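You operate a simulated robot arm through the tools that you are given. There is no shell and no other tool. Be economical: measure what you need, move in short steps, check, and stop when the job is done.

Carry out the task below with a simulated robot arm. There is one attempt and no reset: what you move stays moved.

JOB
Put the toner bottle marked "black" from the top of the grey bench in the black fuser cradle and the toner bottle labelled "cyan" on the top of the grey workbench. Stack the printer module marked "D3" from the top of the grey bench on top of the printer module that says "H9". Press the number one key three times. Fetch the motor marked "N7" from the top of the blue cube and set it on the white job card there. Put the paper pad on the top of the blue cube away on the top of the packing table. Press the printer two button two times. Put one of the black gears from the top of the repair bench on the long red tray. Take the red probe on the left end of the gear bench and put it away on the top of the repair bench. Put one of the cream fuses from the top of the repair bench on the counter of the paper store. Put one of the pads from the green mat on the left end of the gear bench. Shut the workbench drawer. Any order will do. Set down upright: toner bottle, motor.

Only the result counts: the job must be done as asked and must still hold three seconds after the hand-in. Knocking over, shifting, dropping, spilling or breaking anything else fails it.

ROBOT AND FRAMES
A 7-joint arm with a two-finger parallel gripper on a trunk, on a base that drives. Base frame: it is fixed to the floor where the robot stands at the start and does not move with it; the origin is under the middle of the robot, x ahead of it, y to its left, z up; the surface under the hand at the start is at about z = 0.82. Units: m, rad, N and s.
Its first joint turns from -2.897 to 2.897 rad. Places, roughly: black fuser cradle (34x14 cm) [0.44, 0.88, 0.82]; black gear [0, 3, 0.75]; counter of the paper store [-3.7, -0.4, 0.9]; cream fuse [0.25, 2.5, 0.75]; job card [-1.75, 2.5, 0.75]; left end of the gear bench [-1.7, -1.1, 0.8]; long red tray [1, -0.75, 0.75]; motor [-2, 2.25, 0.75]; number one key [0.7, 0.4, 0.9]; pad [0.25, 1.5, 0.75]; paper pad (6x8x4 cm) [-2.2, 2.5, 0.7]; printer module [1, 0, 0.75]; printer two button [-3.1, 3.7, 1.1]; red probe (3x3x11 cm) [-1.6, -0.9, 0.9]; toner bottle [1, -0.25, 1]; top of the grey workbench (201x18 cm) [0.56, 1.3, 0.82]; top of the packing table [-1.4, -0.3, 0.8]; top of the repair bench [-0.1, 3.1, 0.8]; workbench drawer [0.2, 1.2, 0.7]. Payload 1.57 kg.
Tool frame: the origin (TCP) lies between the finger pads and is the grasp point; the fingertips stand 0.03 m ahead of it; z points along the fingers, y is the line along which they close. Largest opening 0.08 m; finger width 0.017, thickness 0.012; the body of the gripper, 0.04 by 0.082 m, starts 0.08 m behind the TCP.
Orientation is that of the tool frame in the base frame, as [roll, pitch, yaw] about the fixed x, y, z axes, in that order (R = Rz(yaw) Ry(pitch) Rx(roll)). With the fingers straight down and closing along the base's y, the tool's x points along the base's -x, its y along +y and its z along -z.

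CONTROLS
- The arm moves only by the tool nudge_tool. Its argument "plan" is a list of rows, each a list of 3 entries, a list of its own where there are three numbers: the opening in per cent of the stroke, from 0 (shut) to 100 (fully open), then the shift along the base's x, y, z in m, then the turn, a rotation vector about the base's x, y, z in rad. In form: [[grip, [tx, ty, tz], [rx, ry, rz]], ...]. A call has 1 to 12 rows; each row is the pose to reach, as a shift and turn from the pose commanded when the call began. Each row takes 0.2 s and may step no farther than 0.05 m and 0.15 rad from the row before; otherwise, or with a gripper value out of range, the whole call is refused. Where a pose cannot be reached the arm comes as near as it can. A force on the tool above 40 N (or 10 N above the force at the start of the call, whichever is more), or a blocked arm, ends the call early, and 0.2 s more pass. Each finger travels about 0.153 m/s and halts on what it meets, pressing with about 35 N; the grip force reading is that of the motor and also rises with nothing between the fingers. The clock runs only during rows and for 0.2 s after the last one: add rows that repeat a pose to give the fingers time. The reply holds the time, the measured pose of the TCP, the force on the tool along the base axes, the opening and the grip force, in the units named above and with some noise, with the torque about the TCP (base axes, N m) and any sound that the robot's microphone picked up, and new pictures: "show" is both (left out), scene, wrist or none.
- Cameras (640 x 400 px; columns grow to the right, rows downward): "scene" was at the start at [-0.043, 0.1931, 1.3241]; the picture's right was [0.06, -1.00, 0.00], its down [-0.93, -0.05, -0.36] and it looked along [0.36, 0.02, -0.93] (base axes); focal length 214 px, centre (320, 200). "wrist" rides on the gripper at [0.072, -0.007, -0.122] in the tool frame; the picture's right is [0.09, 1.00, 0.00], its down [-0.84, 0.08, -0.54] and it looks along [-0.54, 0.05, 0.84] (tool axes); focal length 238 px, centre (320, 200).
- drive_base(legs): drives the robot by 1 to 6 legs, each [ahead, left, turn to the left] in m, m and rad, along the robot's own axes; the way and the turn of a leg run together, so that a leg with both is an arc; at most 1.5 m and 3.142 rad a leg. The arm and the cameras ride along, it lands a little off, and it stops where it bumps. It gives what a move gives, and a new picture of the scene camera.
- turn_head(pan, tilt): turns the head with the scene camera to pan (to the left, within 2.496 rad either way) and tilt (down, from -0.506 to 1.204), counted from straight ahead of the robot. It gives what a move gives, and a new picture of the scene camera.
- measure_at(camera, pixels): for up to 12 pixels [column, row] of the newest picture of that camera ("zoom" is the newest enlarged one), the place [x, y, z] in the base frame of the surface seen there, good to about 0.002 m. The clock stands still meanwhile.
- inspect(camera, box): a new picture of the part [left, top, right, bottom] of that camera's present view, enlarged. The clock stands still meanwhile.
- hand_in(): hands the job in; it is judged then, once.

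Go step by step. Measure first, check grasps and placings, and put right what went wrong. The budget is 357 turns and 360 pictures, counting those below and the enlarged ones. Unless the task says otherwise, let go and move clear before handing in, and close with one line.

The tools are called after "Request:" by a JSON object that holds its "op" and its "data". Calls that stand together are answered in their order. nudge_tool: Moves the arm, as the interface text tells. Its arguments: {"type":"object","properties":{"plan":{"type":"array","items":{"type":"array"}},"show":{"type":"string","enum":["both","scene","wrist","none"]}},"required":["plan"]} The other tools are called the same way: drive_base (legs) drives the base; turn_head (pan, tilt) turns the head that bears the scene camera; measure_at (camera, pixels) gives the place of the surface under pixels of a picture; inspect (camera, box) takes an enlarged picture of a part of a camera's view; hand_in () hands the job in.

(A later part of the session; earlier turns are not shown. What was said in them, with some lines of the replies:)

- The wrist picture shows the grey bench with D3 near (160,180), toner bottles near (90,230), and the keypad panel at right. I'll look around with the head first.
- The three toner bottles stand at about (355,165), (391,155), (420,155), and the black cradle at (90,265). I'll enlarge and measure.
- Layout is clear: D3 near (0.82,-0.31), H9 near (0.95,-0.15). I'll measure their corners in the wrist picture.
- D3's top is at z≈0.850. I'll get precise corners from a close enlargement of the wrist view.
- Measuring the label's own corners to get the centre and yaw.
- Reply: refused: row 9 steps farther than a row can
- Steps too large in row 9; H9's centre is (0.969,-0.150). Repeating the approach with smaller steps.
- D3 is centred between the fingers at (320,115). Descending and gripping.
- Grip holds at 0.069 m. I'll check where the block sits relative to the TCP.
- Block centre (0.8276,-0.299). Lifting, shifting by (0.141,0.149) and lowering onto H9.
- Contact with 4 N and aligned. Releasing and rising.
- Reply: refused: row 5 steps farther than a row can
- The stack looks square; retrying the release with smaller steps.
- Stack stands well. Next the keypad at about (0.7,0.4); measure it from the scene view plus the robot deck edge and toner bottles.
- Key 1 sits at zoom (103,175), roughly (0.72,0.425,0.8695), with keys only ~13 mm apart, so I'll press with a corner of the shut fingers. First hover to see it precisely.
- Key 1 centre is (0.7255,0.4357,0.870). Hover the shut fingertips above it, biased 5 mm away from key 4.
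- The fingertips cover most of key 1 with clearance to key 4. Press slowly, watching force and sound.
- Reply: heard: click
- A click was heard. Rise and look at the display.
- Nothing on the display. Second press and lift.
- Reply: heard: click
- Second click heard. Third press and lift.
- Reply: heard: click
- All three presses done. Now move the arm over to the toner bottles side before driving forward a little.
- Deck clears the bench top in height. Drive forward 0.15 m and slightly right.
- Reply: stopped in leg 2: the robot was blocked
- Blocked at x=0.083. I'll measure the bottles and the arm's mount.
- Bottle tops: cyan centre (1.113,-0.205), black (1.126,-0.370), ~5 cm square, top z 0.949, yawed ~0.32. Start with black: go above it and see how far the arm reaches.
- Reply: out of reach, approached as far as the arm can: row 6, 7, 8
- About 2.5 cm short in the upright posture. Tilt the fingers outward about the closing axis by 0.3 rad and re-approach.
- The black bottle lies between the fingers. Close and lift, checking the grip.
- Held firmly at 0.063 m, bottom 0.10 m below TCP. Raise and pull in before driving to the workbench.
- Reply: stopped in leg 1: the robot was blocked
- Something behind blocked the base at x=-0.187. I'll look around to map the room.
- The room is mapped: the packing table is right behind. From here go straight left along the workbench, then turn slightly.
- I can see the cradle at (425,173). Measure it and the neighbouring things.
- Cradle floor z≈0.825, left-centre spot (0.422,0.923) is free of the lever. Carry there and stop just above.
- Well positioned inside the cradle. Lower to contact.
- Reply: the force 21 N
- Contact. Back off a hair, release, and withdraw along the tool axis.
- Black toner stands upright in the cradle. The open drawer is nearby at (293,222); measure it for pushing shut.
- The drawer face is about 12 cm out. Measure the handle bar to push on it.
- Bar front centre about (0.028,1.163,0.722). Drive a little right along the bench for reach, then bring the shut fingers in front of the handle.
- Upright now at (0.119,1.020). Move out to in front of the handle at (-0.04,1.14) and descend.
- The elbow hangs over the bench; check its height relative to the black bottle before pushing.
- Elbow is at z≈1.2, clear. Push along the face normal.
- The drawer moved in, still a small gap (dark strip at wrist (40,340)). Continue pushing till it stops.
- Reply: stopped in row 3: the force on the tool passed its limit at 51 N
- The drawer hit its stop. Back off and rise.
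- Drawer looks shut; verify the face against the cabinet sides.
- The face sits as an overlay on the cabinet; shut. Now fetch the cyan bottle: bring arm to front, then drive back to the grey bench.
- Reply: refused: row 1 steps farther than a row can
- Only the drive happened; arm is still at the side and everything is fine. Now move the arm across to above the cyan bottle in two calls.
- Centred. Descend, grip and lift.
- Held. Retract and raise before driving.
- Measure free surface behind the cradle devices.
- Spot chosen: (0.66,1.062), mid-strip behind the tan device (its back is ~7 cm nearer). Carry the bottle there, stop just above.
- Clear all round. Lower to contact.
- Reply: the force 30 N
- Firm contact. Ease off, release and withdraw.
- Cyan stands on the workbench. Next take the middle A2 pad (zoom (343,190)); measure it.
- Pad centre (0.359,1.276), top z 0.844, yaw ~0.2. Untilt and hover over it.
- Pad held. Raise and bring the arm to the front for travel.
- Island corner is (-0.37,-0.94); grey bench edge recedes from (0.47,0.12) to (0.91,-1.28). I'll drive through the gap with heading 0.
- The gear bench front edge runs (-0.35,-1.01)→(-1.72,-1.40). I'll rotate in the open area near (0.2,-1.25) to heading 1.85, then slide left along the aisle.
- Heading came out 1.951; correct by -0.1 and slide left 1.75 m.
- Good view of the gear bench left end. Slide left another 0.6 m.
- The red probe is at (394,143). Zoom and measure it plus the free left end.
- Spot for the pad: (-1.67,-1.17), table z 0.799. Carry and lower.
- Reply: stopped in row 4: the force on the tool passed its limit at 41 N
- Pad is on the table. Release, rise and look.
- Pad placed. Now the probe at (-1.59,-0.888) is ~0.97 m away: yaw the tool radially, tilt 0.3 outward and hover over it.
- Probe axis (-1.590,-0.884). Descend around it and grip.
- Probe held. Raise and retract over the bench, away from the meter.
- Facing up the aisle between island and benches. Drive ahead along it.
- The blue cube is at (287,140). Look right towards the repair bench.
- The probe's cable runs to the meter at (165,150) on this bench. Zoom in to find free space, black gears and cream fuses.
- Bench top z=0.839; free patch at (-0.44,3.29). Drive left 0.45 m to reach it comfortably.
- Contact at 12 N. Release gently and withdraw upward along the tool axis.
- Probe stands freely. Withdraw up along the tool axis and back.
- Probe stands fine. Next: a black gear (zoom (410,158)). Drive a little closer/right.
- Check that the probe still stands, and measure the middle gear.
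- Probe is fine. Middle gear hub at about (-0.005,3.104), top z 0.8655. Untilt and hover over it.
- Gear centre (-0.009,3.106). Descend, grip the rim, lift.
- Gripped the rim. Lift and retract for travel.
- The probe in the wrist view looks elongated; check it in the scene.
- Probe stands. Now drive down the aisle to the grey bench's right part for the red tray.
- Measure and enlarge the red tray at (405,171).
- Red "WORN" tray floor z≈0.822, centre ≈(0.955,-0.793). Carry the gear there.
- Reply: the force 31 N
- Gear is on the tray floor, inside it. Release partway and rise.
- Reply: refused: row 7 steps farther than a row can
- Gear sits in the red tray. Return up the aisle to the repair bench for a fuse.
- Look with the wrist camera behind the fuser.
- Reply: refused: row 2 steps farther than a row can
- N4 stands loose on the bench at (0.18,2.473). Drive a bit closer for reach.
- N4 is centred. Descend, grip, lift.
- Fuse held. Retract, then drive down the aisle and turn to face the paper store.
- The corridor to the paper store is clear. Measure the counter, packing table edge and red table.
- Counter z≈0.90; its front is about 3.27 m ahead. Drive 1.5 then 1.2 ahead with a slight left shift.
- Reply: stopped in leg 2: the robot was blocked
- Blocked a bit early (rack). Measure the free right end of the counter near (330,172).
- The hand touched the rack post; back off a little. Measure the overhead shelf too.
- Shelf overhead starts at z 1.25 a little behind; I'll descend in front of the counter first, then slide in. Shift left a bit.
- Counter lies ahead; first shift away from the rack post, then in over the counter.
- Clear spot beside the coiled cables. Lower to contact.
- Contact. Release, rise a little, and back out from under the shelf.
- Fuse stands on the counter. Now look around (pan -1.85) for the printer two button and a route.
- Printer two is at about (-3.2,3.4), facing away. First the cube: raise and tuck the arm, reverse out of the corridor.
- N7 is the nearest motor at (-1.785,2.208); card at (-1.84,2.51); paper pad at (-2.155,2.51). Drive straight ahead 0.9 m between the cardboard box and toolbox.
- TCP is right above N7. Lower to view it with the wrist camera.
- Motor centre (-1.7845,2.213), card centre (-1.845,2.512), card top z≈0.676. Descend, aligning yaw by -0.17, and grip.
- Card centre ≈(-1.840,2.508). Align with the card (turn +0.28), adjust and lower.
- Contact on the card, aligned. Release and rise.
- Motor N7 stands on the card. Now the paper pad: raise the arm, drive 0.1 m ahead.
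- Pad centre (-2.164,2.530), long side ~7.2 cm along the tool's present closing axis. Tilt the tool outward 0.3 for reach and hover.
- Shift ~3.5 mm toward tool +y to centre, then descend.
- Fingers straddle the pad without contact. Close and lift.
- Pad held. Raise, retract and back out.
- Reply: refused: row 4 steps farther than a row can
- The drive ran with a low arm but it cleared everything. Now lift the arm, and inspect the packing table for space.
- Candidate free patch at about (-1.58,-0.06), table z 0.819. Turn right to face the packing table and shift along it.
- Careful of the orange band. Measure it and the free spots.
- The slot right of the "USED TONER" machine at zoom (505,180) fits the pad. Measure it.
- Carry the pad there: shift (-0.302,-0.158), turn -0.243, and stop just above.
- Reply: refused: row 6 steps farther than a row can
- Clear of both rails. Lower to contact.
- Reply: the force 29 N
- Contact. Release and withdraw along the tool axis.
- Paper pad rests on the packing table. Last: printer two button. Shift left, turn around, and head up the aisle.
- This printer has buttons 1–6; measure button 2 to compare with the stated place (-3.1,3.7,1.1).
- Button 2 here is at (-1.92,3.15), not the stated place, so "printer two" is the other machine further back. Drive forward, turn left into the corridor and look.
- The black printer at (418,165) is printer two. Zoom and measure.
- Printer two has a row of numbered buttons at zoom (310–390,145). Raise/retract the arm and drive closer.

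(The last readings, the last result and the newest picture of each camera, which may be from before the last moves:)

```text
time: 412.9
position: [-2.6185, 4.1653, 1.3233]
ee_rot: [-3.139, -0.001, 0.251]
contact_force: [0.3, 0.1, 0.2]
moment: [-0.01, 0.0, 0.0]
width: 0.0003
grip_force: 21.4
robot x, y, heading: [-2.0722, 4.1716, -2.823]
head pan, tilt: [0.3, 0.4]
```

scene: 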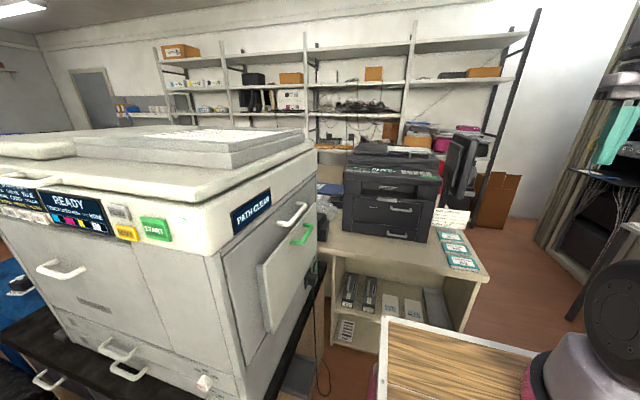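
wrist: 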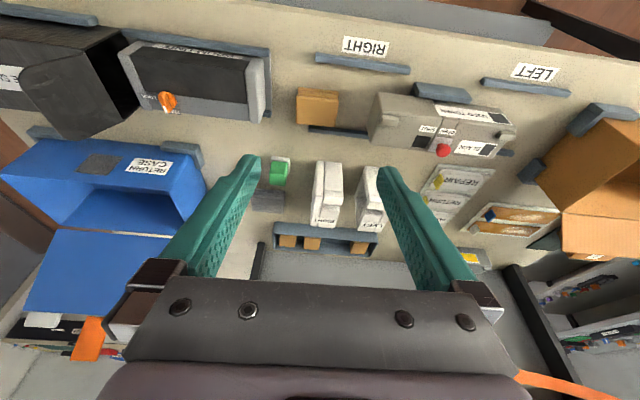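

Request:
{"op": "inspect", "data": {"camera": "scene", "box": [350, 150, 450, 212]}}

Request:
{"op": "measure_at", "data": {"camera": "zoom", "pixels": [[320, 125], [350, 130], [380, 135], [420, 140], [460, 145], [500, 160], [150, 120], [400, 110]]}}

Request:
{"op": "inspect", "data": {"camera": "scene", "box": [375, 158, 445, 188]}}

```text
6.40 times, centred on (400, 181) of scene
```

zoom: 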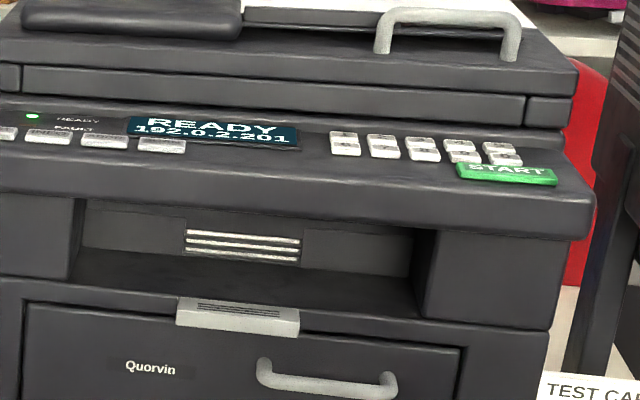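

```text
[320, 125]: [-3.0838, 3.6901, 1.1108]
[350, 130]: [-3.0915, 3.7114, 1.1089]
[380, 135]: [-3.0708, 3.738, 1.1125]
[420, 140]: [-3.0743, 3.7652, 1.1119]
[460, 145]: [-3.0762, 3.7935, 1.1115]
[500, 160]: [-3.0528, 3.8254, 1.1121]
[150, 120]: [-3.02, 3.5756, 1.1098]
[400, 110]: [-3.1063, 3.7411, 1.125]
```

```text
9.14 times, centred on (410, 173) of scene
```

zoom: 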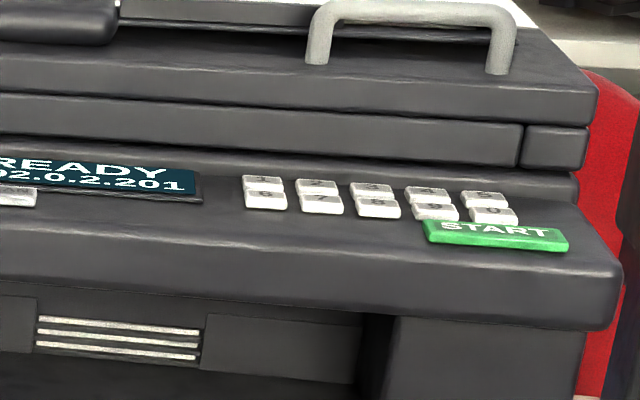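

It's a number pad (1–5 / 6–0); "2" at about (-3.09,3.72,1.11) matches the stated place. Drive 0.27 m closer.

Request:
{"op": "drive_base", "data": {"legs": [[0.27, -0.02, 0]]}}

Request:
{"op": "turn_head", "data": {"pan": 0.35, "tilt": 0.55}}

Request:
{"op": "inspect", "data": {"camera": "scene", "box": [300, 130, 480, 230]}}

```text
time: 414.8
position: [-2.8808, 4.1014, 1.3223]
ee_rot: [-3.139, 0.001, 0.251]
contact_force: [0.2, -0.2, 0.4]
moment: [0.01, -0.04, -0.03]
width: 0.0
grip_force: 21.3
robot x, y, heading: [-2.3333, 4.1105, -2.828]
head pan, tilt: [0.3, 0.4]
```

scene: 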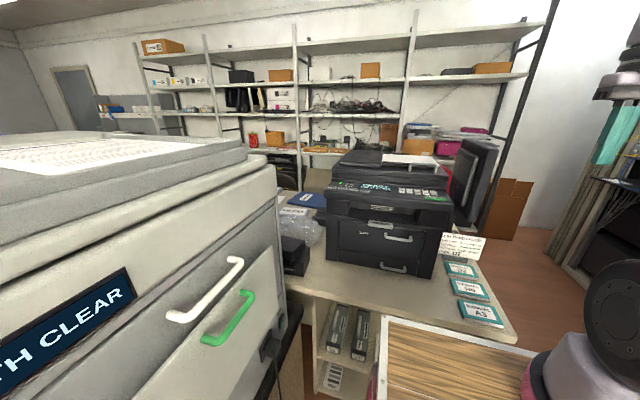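

```text
time: 415.5
position: [-2.8807, 4.1015, 1.3227]
ee_rot: [-3.138, 0.001, 0.251]
contact_force: [0.5, -0.1, -0.3]
moment: [-0.03, 0.02, -0.02]
width: 0.0003
grip_force: 21.7
robot x, y, heading: [-2.3347, 4.1101, -2.829]
head pan, tilt: [0.351, 0.55]
```

scene: 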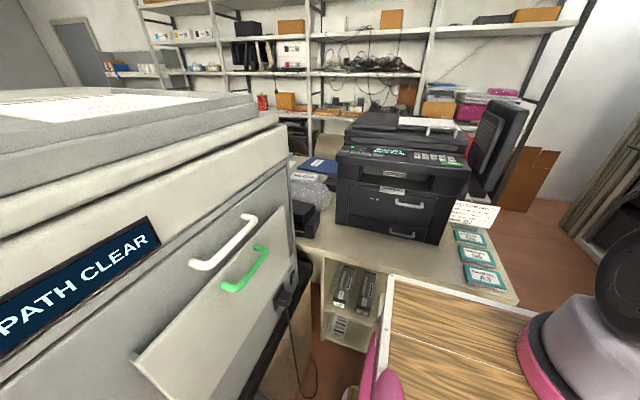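

```text
3.56 times, centred on (390, 180) of scene
```

zoom: 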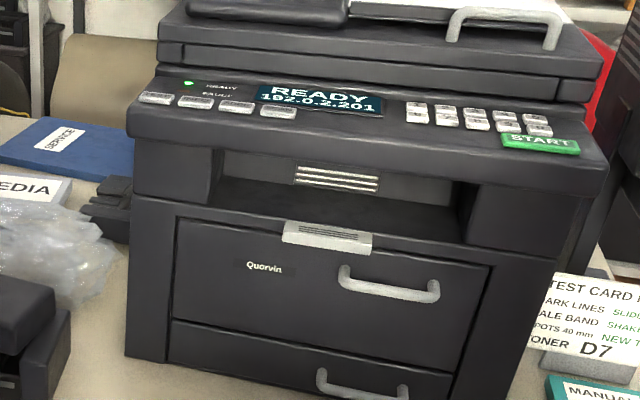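

Request:
{"op": "nudge_tool", "data": {"plan": [[0, [-0.015, -0.045, 0], [0, 0, 0]], [0, [-0.03, -0.09, 0], [0, 0, 0]], [0, [-0.045, -0.135, 0], [0, 0, 0]], [0, [-0.06, -0.18, 0], [0, 0, 0]], [0, [-0.075, -0.225, 0], [0, 0, 0]], [0, [-0.09, -0.27, 0], [0, 0, 0]], [0, [-0.1, -0.31, -0.02], [0, 0, 0]]], "show": "wrist"}}

Request:
{"op": "inspect", "data": {"camera": "wrist", "box": [220, 120, 460, 270]}}

```text
time: 417.1
position: [-2.9792, 3.7925, 1.3032]
ee_rot: [-3.138, 0.001, 0.251]
contact_force: [1.3, 0.5, 0.5]
moment: [-0.09, 0.05, -0.03]
width: 0.0001
grip_force: 21.0
robot x, y, heading: [-2.3326, 4.1077, -2.827]
head pan, tilt: [0.351, 0.55]
```

wrist: 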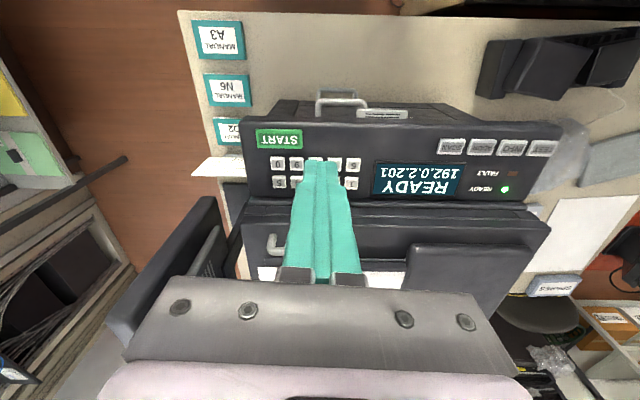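

```text
2.67 times, centred on (340, 195) of wrist
```

zoom: 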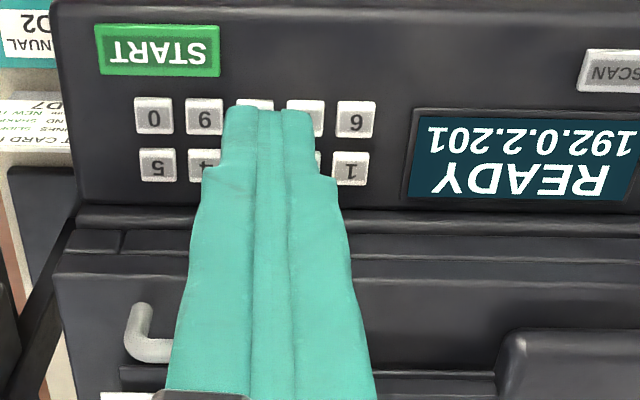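

Request:
{"op": "measure_at", "data": {"camera": "zoom", "pixels": [[350, 168], [158, 165], [356, 120], [154, 117], [322, 168], [350, 155], [350, 182], [337, 168], [364, 168], [320, 120]]}}

```text
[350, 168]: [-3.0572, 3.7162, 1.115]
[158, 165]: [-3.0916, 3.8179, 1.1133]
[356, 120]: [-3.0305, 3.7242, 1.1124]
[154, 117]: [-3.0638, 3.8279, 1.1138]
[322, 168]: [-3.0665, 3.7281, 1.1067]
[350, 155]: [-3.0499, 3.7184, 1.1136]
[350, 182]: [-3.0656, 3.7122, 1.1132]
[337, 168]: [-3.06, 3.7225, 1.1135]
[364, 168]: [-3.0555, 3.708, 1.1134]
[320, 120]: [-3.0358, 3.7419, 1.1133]
```

Key 2 works out at (-3.066,3.7415), top z≈1.1135. Hover 2 cm above it.

Request:
{"op": "nudge_tool", "data": {"plan": [[0, [-0.04, -0.025, 0], [0, 0, 0.04]], [0, [-0.08, -0.047, 0], [0, 0, 0.075]], [0, [-0.0866, -0.051, -0.045], [0, 0, 0.075]], [0, [-0.0866, -0.051, -0.09], [0, 0, 0.075]], [0, [-0.0866, -0.051, -0.135], [0, 0, 0.075]], [0, [-0.0866, -0.051, -0.135], [0, 0, 0.075]]], "show": "wrist"}}

Request:
{"op": "inspect", "data": {"camera": "wrist", "box": [240, 90, 420, 200]}}

Request:
{"op": "inspect", "data": {"camera": "scene", "box": [380, 120, 480, 182]}}

```text
time: 418.5
position: [-3.0717, 3.7407, 1.1674]
ee_rot: [-3.139, 0.0, 0.325]
contact_force: [-0.8, -0.7, -0.1]
moment: [-0.02, 0.04, 0.0]
width: 0.0001
grip_force: 21.0
robot x, y, heading: [-2.3369, 4.1073, -2.826]
head pan, tilt: [0.351, 0.55]
```

wrist: 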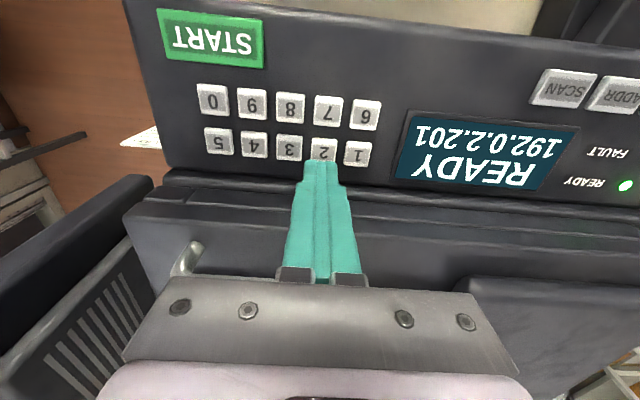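

```text
3.56 times, centred on (330, 145) of wrist
```

zoom: 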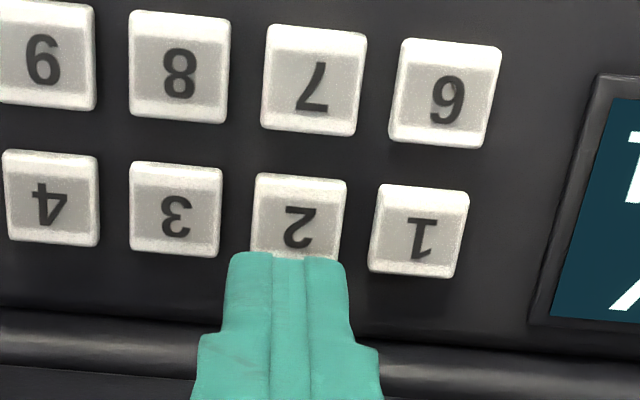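

```text
6.40 times, centred on (430, 151) of scene
```

zoom: 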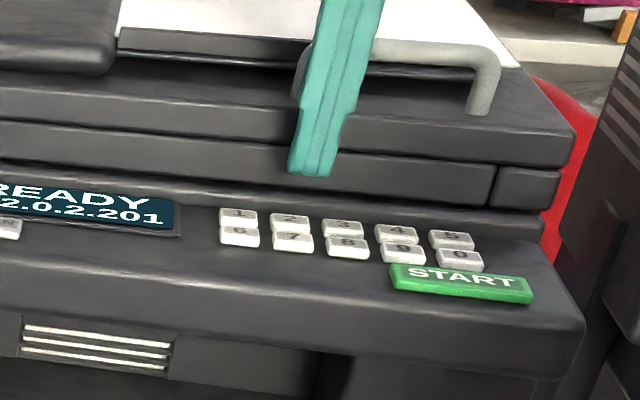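

Request:
{"op": "measure_at", "data": {"camera": "wrist", "pixels": [[324, 150], [317, 148], [331, 151], [324, 141], [289, 147], [357, 154], [328, 112]]}}

```text
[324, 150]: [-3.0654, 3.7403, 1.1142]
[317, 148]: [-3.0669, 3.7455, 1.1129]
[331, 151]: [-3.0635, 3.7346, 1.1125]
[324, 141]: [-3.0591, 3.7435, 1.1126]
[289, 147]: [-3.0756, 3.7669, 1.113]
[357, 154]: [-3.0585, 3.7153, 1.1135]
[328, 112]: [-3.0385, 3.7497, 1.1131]
```

Key 2 at (-3.0655,3.7405). Press slowly.

Request:
{"op": "nudge_tool", "data": {"plan": [[0, [0.004, 0, -0.015], [0, 0, 0]], [0, [0.004, 0, -0.022], [0, 0, 0]], [0, [0.004, 0, -0.025], [0, 0, 0]], [0, [0.004, 0, -0.027], [0, 0, 0]], [0, [0.004, 0, -0.0285], [0, 0, 0]]], "show": "none"}}

```text
time: 419.7
position: [-3.0636, 3.7409, 1.1385]
ee_rot: [-3.137, 0.0, 0.327]
contact_force: [-1.0, -1.5, 4.0]
moment: [-0.05, 0.01, 0.01]
width: 0.0
grip_force: 21.0
robot x, y, heading: [-2.3327, 4.1054, -2.827]
head pan, tilt: [0.351, 0.55]
heard: click
```

Click heard. Release.

Request:
{"op": "nudge_tool", "data": {"plan": [[0, [0, 0, 0.008], [0, 0, 0]], [0, [0, 0, 0.02], [0, 0, 0]], [0, [0, 0, 0.02], [0, 0, 0]]], "show": "wrist"}}

Request:
{"op": "inspect", "data": {"camera": "wrist", "box": [240, 70, 620, 220]}}

```text
time: 420.5
position: [-3.0635, 3.7399, 1.159]
ee_rot: [-3.136, 0.0, 0.326]
contact_force: [0.4, -0.5, 0.1]
moment: [0.03, -0.01, -0.01]
width: 0.0
grip_force: 21.0
robot x, y, heading: [-2.333, 4.1065, -2.826]
head pan, tilt: [0.351, 0.55]
```

wrist: 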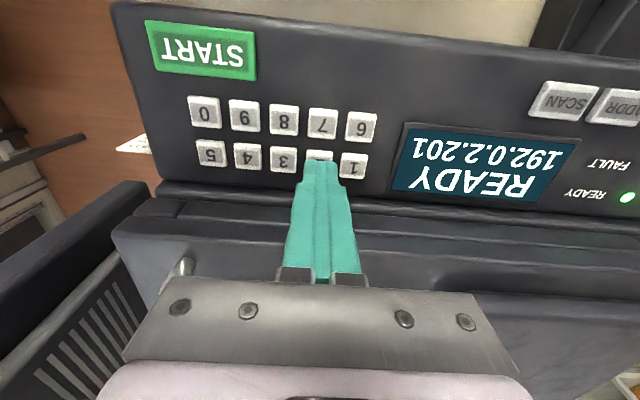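

```text
1.68 times, centred on (430, 145) of wrist
```

zoom: 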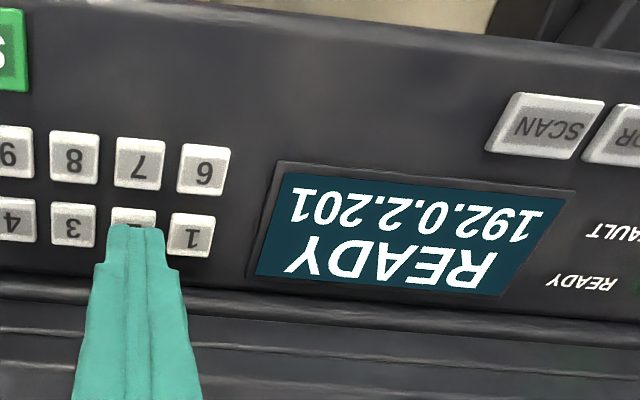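

Second press and withdraw.

Request:
{"op": "nudge_tool", "data": {"plan": [[0, [0, 0, -0.012], [0, 0, 0]], [0, [0, 0, -0.016], [0, 0, 0]], [0, [0, 0, -0.0185], [0, 0, 0]], [0, [0, 0, -0.0205], [0, 0, 0]], [0, [0, 0, -0.0205], [0, 0, 0]], [0, [0, 0, -0.01], [0, 0, 0]], [0, [0, 0, 0.02], [0, 0, 0]], [0, [0, 0, 0.07], [0, 0, 0]], [0, [0, 0, 0.12], [0, 0, 0]], [0, [0.04, 0.02, 0.14], [0, 0, 0]], [0, [0.08, 0.04, 0.15], [0, 0, 0]]], "show": "both"}}

```text
time: 422.9
position: [-2.9814, 3.7772, 1.3124]
ee_rot: [-3.136, -0.002, 0.327]
contact_force: [-0.7, -0.8, -0.3]
moment: [0.05, -0.05, 0.0]
width: 0.0001
grip_force: 21.6
robot x, y, heading: [-2.3351, 4.1047, -2.827]
head pan, tilt: [0.351, 0.55]
heard: click
```

scene: 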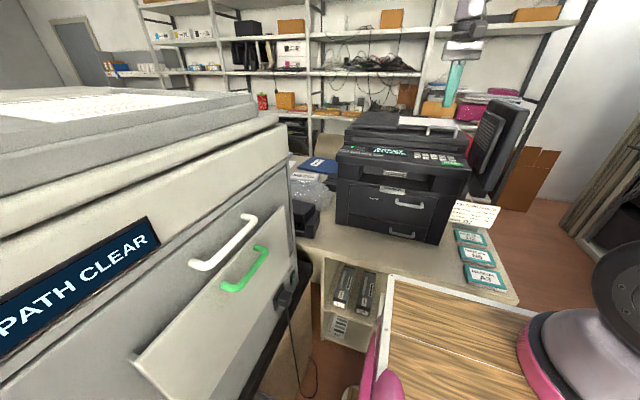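
wrist: 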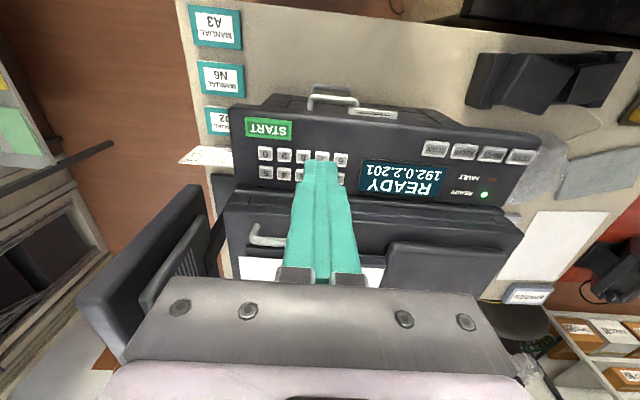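

Both clicks were heard and the hand is clear; every part of the job has been checked after placing. Handing in.

Request:
{"op": "hand_in", "data": {}}

```text
The job is handed in.
```

I finished every part of the job, checked each placement on camera or by its click, and handed it in. I read the "printer two button" as the 2 key on the black printer near [-3.1, 3.7, 1.1]; the larger printer also has a 2 key, but in a different place.
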